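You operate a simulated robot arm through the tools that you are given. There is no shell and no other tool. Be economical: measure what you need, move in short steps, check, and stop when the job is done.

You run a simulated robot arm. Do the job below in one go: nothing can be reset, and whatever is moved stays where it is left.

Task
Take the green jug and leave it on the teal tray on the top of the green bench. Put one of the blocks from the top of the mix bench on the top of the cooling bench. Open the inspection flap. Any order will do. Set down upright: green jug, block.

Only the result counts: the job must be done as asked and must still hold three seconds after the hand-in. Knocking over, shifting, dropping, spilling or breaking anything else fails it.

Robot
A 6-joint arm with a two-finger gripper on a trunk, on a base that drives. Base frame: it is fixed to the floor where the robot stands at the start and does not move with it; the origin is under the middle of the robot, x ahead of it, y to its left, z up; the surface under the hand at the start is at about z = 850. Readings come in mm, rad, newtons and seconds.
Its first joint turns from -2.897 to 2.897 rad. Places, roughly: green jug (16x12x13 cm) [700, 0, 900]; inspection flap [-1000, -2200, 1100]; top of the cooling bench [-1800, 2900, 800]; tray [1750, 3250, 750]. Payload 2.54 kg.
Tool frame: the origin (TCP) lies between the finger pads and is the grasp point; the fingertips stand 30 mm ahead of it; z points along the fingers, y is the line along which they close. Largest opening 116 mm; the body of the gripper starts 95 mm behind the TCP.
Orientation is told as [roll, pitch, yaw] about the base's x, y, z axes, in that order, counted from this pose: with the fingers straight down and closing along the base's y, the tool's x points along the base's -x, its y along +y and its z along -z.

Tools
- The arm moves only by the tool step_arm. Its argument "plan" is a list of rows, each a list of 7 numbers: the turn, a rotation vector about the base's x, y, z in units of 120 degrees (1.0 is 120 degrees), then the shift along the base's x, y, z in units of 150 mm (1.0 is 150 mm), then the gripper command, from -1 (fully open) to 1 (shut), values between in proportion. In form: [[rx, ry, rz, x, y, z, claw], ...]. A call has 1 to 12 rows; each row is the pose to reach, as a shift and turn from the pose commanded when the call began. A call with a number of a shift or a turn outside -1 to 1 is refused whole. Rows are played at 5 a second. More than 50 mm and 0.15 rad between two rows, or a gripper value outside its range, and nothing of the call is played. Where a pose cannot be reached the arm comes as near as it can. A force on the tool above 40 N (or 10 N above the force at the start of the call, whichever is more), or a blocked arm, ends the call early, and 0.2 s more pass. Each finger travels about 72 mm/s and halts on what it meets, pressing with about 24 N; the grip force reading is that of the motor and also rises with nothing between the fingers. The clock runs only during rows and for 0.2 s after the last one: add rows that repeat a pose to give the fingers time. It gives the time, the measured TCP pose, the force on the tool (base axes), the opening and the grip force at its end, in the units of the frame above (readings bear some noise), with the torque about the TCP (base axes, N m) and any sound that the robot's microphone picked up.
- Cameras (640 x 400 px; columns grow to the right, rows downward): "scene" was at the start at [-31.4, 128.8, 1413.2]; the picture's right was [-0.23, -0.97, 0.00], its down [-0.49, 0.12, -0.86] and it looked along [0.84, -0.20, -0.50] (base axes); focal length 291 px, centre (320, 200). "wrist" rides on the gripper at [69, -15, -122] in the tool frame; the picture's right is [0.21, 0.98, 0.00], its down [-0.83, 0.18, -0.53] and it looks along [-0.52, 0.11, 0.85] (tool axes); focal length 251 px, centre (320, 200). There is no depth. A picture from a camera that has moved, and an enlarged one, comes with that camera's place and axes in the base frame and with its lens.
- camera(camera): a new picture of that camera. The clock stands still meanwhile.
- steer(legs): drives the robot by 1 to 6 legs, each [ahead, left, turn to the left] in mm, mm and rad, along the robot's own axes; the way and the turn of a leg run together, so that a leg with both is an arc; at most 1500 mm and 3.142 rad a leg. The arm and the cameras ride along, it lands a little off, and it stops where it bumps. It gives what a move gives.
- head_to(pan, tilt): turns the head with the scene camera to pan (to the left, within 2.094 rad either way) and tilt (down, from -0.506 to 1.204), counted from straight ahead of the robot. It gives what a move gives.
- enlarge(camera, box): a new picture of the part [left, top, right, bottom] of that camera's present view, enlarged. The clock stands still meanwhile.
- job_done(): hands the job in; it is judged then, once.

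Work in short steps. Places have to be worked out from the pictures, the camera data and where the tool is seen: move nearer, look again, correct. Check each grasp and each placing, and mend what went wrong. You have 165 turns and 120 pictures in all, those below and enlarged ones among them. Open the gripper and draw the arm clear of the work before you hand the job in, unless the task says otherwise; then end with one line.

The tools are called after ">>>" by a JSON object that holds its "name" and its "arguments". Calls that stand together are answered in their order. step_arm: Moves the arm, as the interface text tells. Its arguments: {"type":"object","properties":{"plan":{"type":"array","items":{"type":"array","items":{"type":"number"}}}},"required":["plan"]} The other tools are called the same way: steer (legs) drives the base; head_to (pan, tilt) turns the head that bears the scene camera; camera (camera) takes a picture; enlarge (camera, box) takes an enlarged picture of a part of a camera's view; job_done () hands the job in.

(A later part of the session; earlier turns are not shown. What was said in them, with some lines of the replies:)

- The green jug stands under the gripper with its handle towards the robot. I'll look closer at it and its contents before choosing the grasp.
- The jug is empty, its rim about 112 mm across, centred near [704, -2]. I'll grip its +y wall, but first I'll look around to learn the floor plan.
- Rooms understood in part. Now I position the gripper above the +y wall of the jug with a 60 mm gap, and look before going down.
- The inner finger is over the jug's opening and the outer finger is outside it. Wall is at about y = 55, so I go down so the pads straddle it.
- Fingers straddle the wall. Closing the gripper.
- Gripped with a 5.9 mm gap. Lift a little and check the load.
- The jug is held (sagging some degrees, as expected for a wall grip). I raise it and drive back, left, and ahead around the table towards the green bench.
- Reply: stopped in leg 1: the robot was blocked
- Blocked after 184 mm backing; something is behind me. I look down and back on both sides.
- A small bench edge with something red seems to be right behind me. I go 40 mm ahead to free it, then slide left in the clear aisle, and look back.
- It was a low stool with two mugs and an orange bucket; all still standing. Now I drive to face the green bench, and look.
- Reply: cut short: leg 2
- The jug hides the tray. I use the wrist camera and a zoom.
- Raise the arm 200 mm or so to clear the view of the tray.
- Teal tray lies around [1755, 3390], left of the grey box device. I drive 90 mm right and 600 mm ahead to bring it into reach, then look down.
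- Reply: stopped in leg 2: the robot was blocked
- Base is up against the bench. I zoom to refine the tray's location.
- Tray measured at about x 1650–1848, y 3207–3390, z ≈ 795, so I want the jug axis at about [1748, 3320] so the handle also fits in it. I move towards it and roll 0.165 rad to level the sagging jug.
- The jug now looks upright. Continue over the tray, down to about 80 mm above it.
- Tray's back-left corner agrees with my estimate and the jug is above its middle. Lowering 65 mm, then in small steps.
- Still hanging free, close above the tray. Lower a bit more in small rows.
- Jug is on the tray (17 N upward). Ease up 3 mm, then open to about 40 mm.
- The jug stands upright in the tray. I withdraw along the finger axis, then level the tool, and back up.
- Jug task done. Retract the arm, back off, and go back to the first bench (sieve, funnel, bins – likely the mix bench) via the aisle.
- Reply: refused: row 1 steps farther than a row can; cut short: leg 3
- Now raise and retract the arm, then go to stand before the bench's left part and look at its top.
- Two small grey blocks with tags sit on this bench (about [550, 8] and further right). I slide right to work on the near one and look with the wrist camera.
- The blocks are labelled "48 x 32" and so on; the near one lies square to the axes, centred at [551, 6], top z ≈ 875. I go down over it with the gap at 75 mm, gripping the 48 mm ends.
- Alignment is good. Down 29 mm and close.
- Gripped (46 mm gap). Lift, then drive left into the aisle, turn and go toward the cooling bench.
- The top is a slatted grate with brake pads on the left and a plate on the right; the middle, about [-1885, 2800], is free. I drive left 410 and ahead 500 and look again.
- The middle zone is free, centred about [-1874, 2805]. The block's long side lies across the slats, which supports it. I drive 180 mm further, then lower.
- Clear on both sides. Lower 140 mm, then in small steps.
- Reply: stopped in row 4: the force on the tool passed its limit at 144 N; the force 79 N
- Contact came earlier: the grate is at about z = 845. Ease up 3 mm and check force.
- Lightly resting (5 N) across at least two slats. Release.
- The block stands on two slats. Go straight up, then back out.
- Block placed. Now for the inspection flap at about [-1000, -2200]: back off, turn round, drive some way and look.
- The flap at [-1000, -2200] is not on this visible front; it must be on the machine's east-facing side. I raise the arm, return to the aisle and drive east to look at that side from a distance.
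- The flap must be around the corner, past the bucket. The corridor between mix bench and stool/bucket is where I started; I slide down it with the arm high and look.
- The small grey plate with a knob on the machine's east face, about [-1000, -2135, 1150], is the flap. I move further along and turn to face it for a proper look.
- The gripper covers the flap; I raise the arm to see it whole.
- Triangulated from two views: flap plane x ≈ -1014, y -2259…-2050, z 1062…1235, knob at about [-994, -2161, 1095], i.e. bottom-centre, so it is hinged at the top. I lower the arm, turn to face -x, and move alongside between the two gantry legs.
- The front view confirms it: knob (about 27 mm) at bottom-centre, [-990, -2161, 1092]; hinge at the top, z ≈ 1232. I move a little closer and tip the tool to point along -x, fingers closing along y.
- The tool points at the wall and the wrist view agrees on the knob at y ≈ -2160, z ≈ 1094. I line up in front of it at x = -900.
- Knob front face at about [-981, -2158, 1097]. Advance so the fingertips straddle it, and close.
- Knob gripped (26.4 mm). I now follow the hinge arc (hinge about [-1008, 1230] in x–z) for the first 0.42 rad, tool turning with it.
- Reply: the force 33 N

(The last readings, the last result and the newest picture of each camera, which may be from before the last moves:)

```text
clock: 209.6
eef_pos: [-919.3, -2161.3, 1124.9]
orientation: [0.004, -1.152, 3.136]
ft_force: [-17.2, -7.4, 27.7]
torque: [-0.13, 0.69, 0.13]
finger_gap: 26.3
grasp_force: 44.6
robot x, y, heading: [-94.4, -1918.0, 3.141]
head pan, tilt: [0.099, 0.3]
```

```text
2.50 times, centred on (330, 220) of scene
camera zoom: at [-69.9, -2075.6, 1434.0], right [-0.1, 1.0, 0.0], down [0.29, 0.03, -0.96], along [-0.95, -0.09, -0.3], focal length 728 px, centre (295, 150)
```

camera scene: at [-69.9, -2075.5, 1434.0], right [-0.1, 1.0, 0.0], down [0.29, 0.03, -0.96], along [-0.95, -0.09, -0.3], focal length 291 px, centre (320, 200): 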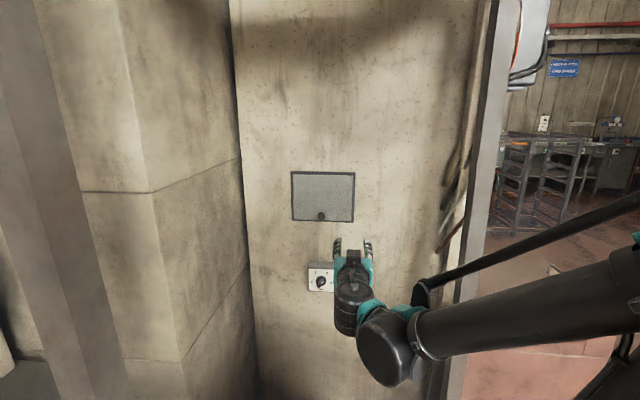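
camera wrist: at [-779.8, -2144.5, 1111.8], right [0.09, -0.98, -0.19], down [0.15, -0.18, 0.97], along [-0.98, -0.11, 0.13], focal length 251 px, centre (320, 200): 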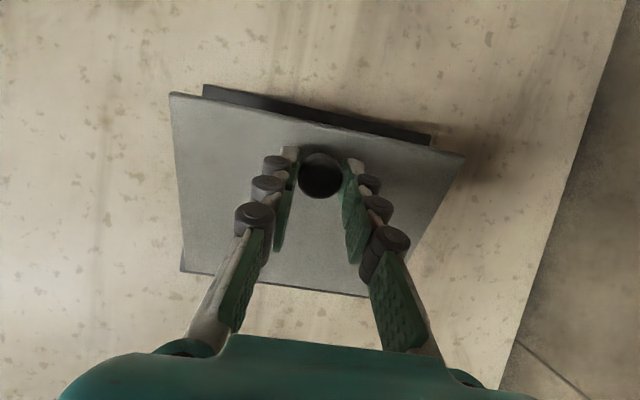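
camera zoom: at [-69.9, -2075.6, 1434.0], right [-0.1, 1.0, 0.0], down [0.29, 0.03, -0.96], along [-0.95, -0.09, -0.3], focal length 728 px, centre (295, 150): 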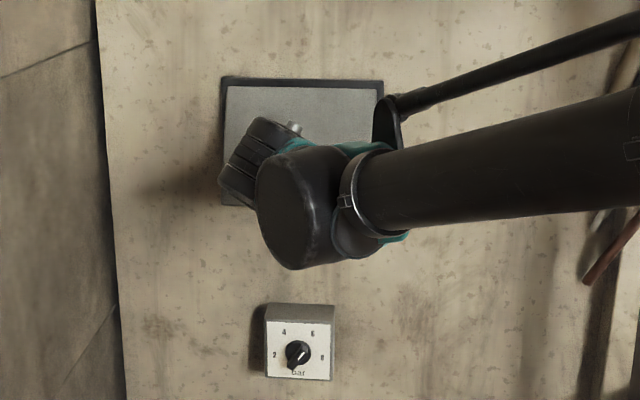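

The flap is swinging open; force shows a slight radial pull, so I refine the hinge to [-1013, 1235] and continue to about 0.98 rad.

>>> {"name": "step_arm", "arguments": {"plan": [[0, 0, 0, 0.011, 0, 0.022, 1], [0, -0.0334, 0, 0.06, 0, 0.069, 1], [0, -0.0669, 0, 0.107, 0, 0.117, 1], [0, -0.1, 0, 0.15, 0, 0.17, 1], [0, -0.1337, 0, 0.189, 0, 0.224, 1], [0, -0.167, 0, 0.224, 0, 0.282, 1], [0, -0.2006, 0, 0.256, 0, 0.342, 1], [0, -0.234, 0, 0.282, 0, 0.404, 1], [0, -0.2674, 0, 0.305, 0, 0.467, 1], [0, -0.2674, 0, 0.305, 0, 0.467, 1]]}}

>>> {"name": "camera", "arguments": {"camera": "wrist"}}

```text
clock: 211.8
eef_pos: [-874.7, -2159.4, 1193.9]
orientation: [0.002, -0.591, 3.138]
ft_force: [-30.6, -1.6, 9.5]
torque: [-0.05, 0.48, 0.02]
finger_gap: 26.3
grasp_force: 44.4
robot x, y, heading: [-93.3, -1915.9, 3.137]
head pan, tilt: [0.099, 0.3]
```

```text
45 pictures are left
camera wrist: at [-748.9, -2144.7, 1256.8], right [0.18, -0.98, -0.12], down [-0.39, -0.18, 0.9], along [-0.9, -0.11, -0.41], focal length 251 px, centre (320, 200)
```

wrist: 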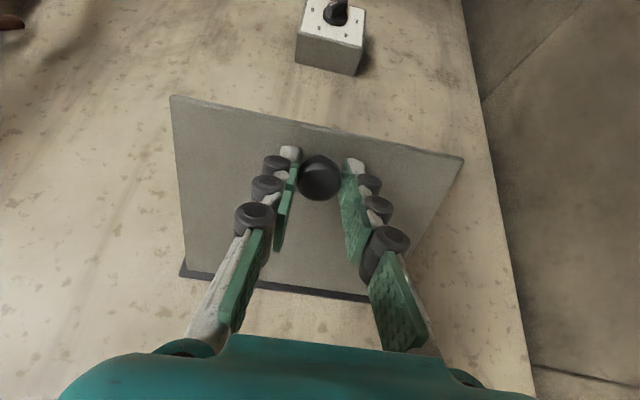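

Following well; still some inward tension, so I trim the radius by 4 mm and continue to about 92°.

>>> {"name": "step_arm", "arguments": {"plan": [[0, 0, 0, -0.023, 0, 0.007, 1], [0, -0.0334, 0, -0.006, 0, 0.07, 1], [0, -0.0669, 0, 0.007, 0, 0.135, 1], [0, -0.1, 0, 0.015, 0, 0.2, 1], [0, -0.1337, 0, 0.02, 0, 0.267, 1], [0, -0.167, 0, 0.018, 0, 0.333, 1], [0, -0.2006, 0, 0.013, 0, 0.399, 1], [0, -0.234, 0, 0.003, 0, 0.464, 1], [0, -0.2674, 0, -0.011, 0, 0.528, 1], [0, -0.3008, 0, -0.03, 0, 0.591, 1], [0, -0.3008, 0, -0.03, 0, 0.591, 1]]}}

>>> {"name": "camera", "arguments": {"camera": "wrist"}}

>>> {"name": "camera", "arguments": {"camera": "scene"}}

```text
clock: 214.2
eef_pos: [-878.1, -2159.7, 1280.4]
orientation: [-0.003, 0.037, 3.141]
ft_force: [-10.6, -10.2, 7.7]
torque: [-0.27, 1.42, 0.02]
finger_gap: 26.4
grasp_force: 45.3
robot x, y, heading: [-101.3, -1914.9, 3.14]
head pan, tilt: [0.099, 0.3]
```

```text
44 pictures are left
camera wrist: at [-813.7, -2144.6, 1405.9], right [0.21, -0.98, 0.01], down [-0.85, -0.18, 0.5], along [-0.49, -0.11, -0.86], focal length 251 px, centre (320, 200)
```

wrist: 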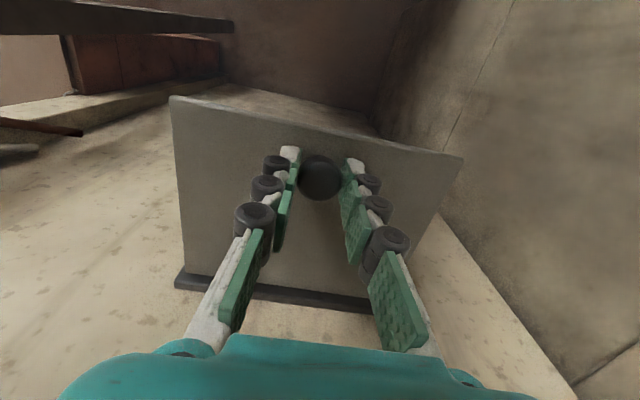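

```text
43 pictures are left
camera scene: at [-70.4, -2076.1, 1433.9], right [-0.1, 1.0, 0.0], down [0.29, 0.03, -0.96], along [-0.95, -0.09, -0.3], focal length 291 px, centre (320, 200)
```

scene: 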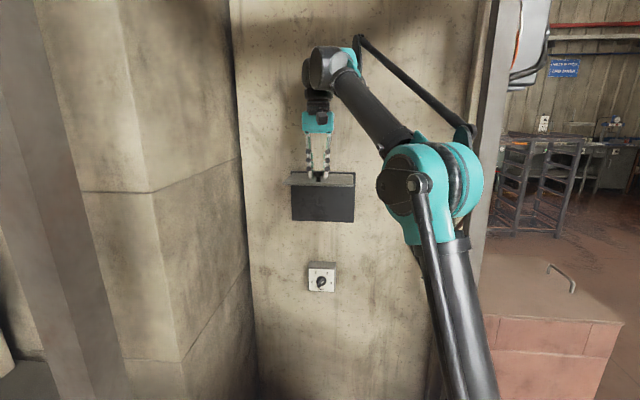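

The flap is at about 92°. I loosen the grip in place to see whether it holds by itself.

>>> {"name": "step_arm", "arguments": {"plan": [[0, 0, 0, 0, 0, 0, 0.4], [0, 0, 0, 0, 0, 0, 0.3], [0, 0, 0, 0, 0, 0, 0.3], [0, 0, 0, 0, 0, 0, 0.3], [0, 0, 0, 0, 0, 0, 0.3]]}}

>>> {"name": "camera", "arguments": {"camera": "wrist"}}

>>> {"name": "enlarge", "arguments": {"camera": "scene", "box": [260, 80, 400, 240]}}

```text
clock: 215.4
eef_pos: [-876.1, -2159.6, 1282.4]
orientation: [-0.002, 0.039, 3.139]
ft_force: [0.2, -0.1, 0.6]
torque: [-0.05, 0.0, -0.07]
finger_gap: 40.3
grasp_force: 0.1
robot x, y, heading: [-97.5, -1912.6, 3.14]
head pan, tilt: [0.099, 0.3]
```

```text
42 pictures are left
camera wrist: at [-812.5, -2144.1, 1406.5], right [0.21, -0.98, 0.01], down [-0.85, -0.18, 0.5], along [-0.49, -0.11, -0.86], focal length 251 px, centre (320, 200)
```

wrist: 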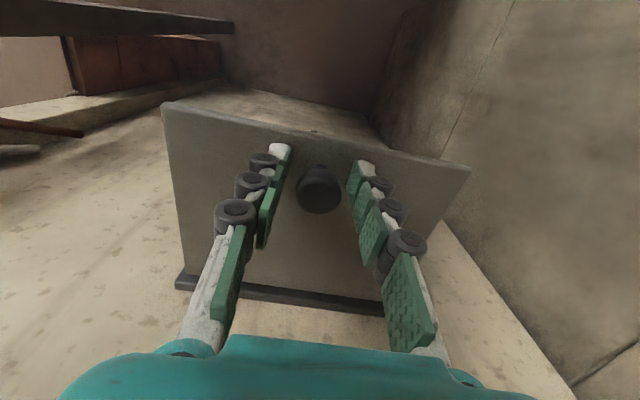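

```text
2.50 times, centred on (330, 160) of scene
camera zoom: at [-69.9, -2075.6, 1434.0], right [-0.1, 1.0, 0.0], down [0.29, 0.03, -0.96], along [-0.95, -0.09, -0.3], focal length 728 px, centre (295, 300)
```

zoom: 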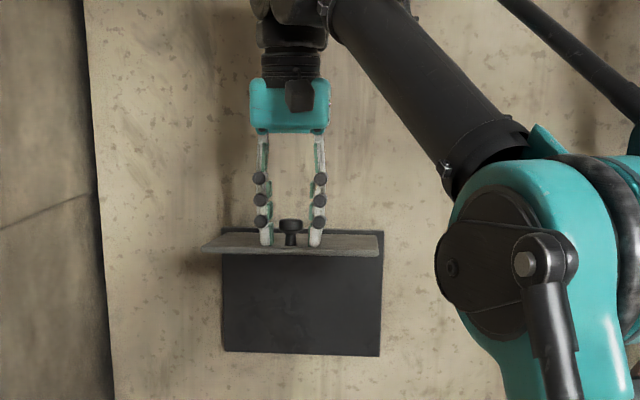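

The flap stays open by itself. I back the fingers off upward, then away from it.

>>> {"name": "step_arm", "arguments": {"plan": [[0, 0, 0, 0, 0, 0, 0.1], [0, 0, 0, 0, 0, 0.15, 0.0], [0, 0, 0, 0, 0, 0.3, 0.0], [0, 0, 0, 0, 0, 0.45, 0.0], [0, 0, 0, 0.2, 0, 0.47, 0.0], [0, 0, 0, 0.5, 0, 0.47, 0.0], [0, 0, 0, 0.8, 0.1, 0.47, 0.0], [0, 0, 0, 1, 0.3, 0.47, 0.0], [0, 0, 0, 1, 0.6, 0.4, 0.0], [0, 0, 0, 1, 0.6, 0.4, 0.0]]}}

>>> {"name": "enlarge", "arguments": {"camera": "scene", "box": [240, 80, 420, 260]}}

```text
clock: 217.6
eef_pos: [-726.7, -2068.8, 1343.2]
orientation: [-0.002, 0.038, 3.141]
ft_force: [-0.1, -0.3, -0.3]
torque: [-0.01, -0.02, 0.0]
finger_gap: 57.8
grasp_force: 0.2
out of reach, approached as far as the arm can: row 4
robot x, y, heading: [-97.3, -1915.2, 3.14]
head pan, tilt: [0.099, 0.3]
```

```text
2.22 times, centred on (330, 170) of scene
camera zoom: at [-70.0, -2075.6, 1434.0], right [-0.1, 1.0, 0.0], down [0.29, 0.03, -0.96], along [-0.95, -0.09, -0.3], focal length 647 px, centre (298, 267)
```

zoom: 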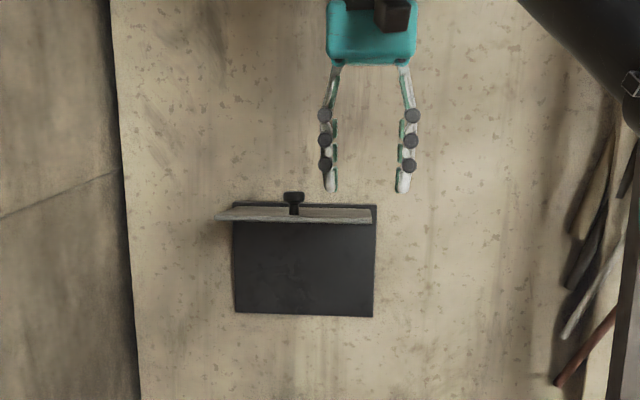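

The flap stays open past horizontal (its edge at z ≈ 1250). To be sure it is fully open, I'll nudge it up from below with closed fingers; first bring the tool horizontal in front of and below the flap's edge.

>>> {"name": "step_arm", "arguments": {"plan": [[0, 0.069, 0, 0.02, -0.05, -0.1, 0.3], [0, 0.138, 0, 0.04, -0.1, -0.2, 0.6], [0, 0.207, 0, 0.05, -0.15, -0.3, 1], [0, 0.276, 0, 0.05, -0.2, -0.4, 1], [0, 0.345, 0, 0.05, -0.25, -0.5, 1], [0, 0.414, 0, 0.05, -0.3, -0.6, 1], [0, 0.483, 0, 0.05, -0.35, -0.7, 1], [0, 0.552, 0, 0.05, -0.4, -0.8, 1], [0, 0.621, 0, 0.05, -0.45, -0.88, 1], [0, 0.69, 0, 0, -0.5, -0.95, 1], [0, 0.759, 0, -0.1, -0.55, -1, 1], [0, 0.759, 0, -0.2, -0.55, -1, 1]]}}

>>> {"name": "enlarge", "arguments": {"camera": "scene", "box": [240, 80, 420, 260]}}

>>> {"name": "camera", "arguments": {"camera": "wrist"}}

```text
clock: 220.2
eef_pos: [-757.3, -2151.8, 1191.2]
orientation: [0.127, -1.552, 3.011]
ft_force: [0.1, 0.7, 0.3]
torque: [-0.02, 0.03, 0.01]
finger_gap: 0.0
grasp_force: 23.6
robot x, y, heading: [-98.1, -1918.0, 3.136]
head pan, tilt: [0.099, 0.3]
```

```text
2.22 times, centred on (330, 170) of scene
camera zoom: at [-69.9, -2075.5, 1434.0], right [-0.1, 1.0, 0.0], down [0.29, 0.03, -0.96], along [-0.95, -0.09, -0.3], focal length 647 px, centre (298, 267)
```

zoom: 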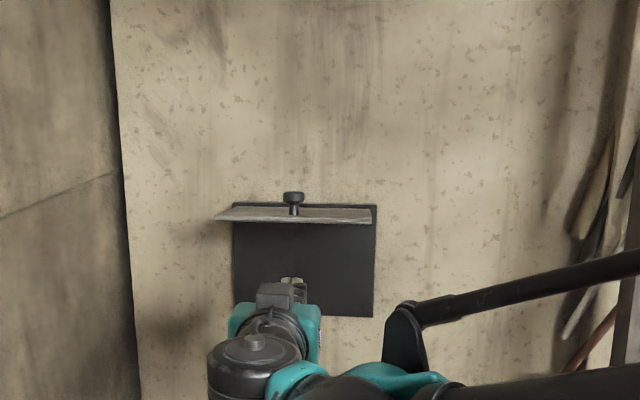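

```text
38 pictures are left
camera wrist: at [-634.3, -2136.5, 1124.4], right [0.0, -0.98, -0.21], down [0.52, -0.18, 0.84], along [-0.85, -0.11, 0.51], focal length 251 px, centre (320, 200)
```

wrist: 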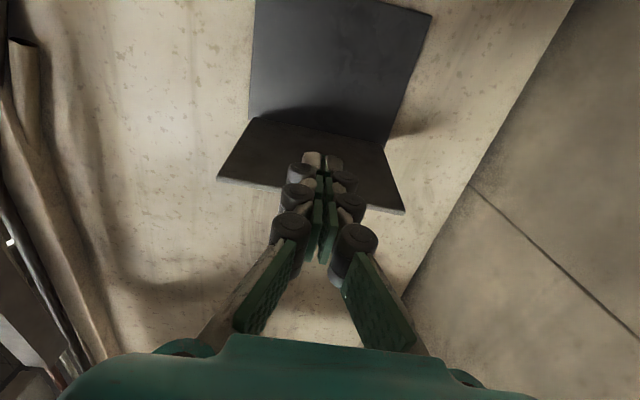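

The flap has not moved by itself. Insert the fingers below it and raise gently.

>>> {"name": "step_arm", "arguments": {"plan": [[0, 0, 0, -0.25, 0, 0, 1], [0, 0, 0, -0.5, 0, 0, 1], [0, 0, 0, -0.687, 0, 0, 1], [0, 0, 0, -0.687, 0, 0.07, 1], [0, 0, 0, -0.687, 0, 0.14, 1], [0, 0, 0, -0.687, 0, 0.2, 1], [0, 0, 0, -0.687, 0, 0.25, 1], [0, 0, 0, -0.687, 0, 0.3, 1], [0, 0, 0, -0.687, 0, 0.35, 1]]}}

>>> {"name": "enlarge", "arguments": {"camera": "scene", "box": [240, 80, 420, 260]}}

```text
clock: 222.4
eef_pos: [-861.2, -2154.0, 1240.9]
orientation: [0.265, -1.546, 2.876]
ft_force: [-2.1, -0.8, -15.2]
torque: [0.04, -0.43, 0.03]
finger_gap: 6.2
grasp_force: 28.9
robot x, y, heading: [-100.0, -1915.1, 3.143]
head pan, tilt: [0.099, 0.3]
stopped in row 9: the force on the tool passed its limit at 42 N (the readings are from after the stop); the commanded pose is now the measured one
```

```text
2.22 times, centred on (330, 170) of scene
camera zoom: at [-70.5, -2075.9, 1434.0], right [-0.1, 1.0, 0.0], down [0.29, 0.03, -0.96], along [-0.95, -0.09, -0.3], focal length 647 px, centre (298, 267)
```

zoom: 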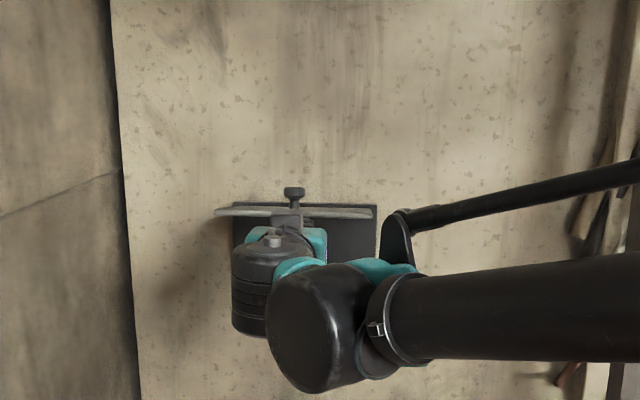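

It resists at 42 N after a tiny move: that is its end stop, so it is fully open. Lower the fingers and withdraw.

>>> {"name": "step_arm", "arguments": {"plan": [[0, 0, 0, 0, 0, -0.1, 1], [0, 0, 0, 0, 0, -0.25, 1], [0, 0, 0, 0.25, 0, -0.3, 1], [0, 0, 0, 0.5, 0, -0.3, 1], [0, 0, 0, 0.75, 0, -0.3, 0.5], [0, 0, 0, 1, 0, -0.3, 0.3], [0, 0, 0, 1, 0, -0.3, 0]]}}

>>> {"name": "steer", "arguments": {"legs": [[150, 0, 0]]}}

>>> {"name": "enlarge", "arguments": {"camera": "scene", "box": [240, 80, 420, 260]}}

```text
clock: 224.0
eef_pos: [-709.2, -2150.4, 1193.9]
orientation: [0.247, -1.548, 2.892]
ft_force: [0.1, 0.1, 0.0]
torque: [0.03, 0.01, 0.04]
finger_gap: 57.8
grasp_force: 0.0
robot x, y, heading: [-96.5, -1916.3, 3.137]
head pan, tilt: [0.099, 0.3]
```

```text
clock: 225.4
eef_pos: [-861.4, -2148.3, 1194.6]
orientation: [0.247, -1.548, 2.892]
ft_force: [0.5, -0.9, 0.2]
torque: [0.0, 0.0, -0.03]
finger_gap: 58.1
grasp_force: 0.0
robot x, y, heading: [-248.7, -1918.2, 3.138]
head pan, tilt: [0.099, 0.3]
```

```text
2.22 times, centred on (330, 170) of scene
camera zoom: at [-221.7, -2075.2, 1434.0], right [-0.1, 1.0, 0.0], down [0.29, 0.03, -0.96], along [-0.95, -0.09, -0.3], focal length 647 px, centre (298, 267)
```

zoom: 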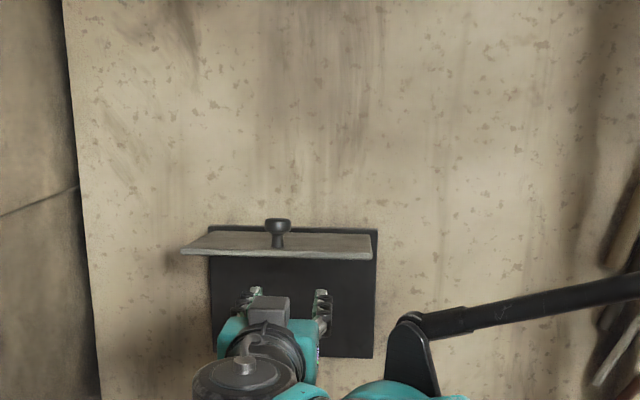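

I drove the wrong way there (ahead instead of back), luckily without contact. Back off now.

>>> {"name": "steer", "arguments": {"legs": [[-350, 0, 0]]}}

>>> {"name": "enlarge", "arguments": {"camera": "scene", "box": [240, 80, 420, 260]}}

```text
clock: 227.7
eef_pos: [-501.6, -2154.0, 1194.1]
orientation: [0.246, -1.548, 2.898]
ft_force: [1.0, -0.6, 0.6]
torque: [-0.01, -0.04, -0.01]
finger_gap: 57.7
grasp_force: 0.0
robot x, y, heading: [108.5, -1916.3, -3.141]
head pan, tilt: [0.099, 0.3]
```

```text
2.22 times, centred on (330, 170) of scene
camera zoom: at [137.5, -2075.1, 1434.0], right [-0.1, 0.99, 0.0], down [0.29, 0.03, -0.96], along [-0.95, -0.1, -0.3], focal length 647 px, centre (298, 267)
```

zoom: 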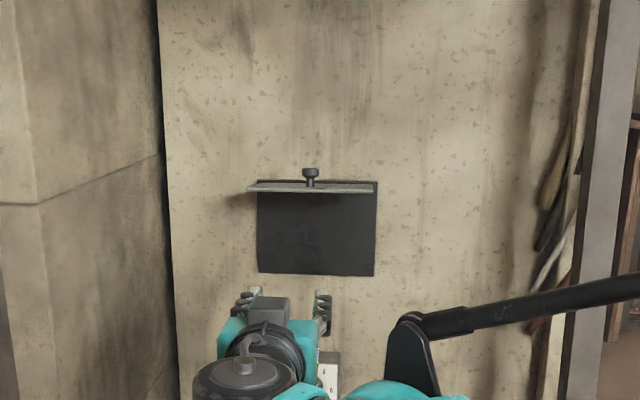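

The flap holds open, the arm is clear. Open the gripper fully and hand in.

>>> {"name": "step_arm", "arguments": {"plan": [[0, 0, 0, 0, 0, 0, -0.5], [0, 0, 0, 0, 0, 0, -1], [0, 0, 0, 0, 0, 0, -1]]}}

>>> {"name": "job_done", "arguments": {}}

```text
clock: 228.5
eef_pos: [-500.9, -2154.3, 1194.3]
orientation: [0.245, -1.547, 2.899]
ft_force: [-0.8, 0.6, 0.5]
torque: [-0.02, -0.03, 0.02]
finger_gap: 116.1
grasp_force: 0.0
robot x, y, heading: [111.7, -1917.7, -3.136]
head pan, tilt: [0.099, 0.3]
```

```text
The job is handed in.
```

The green jug stands upright on the teal tray, the "48 x 32" block stands on the cooling bench grate, and the inspection flap is open to its stop; the base bumped the mug stool and the green bench once each, with nothing visibly moved, and the job is handed in.
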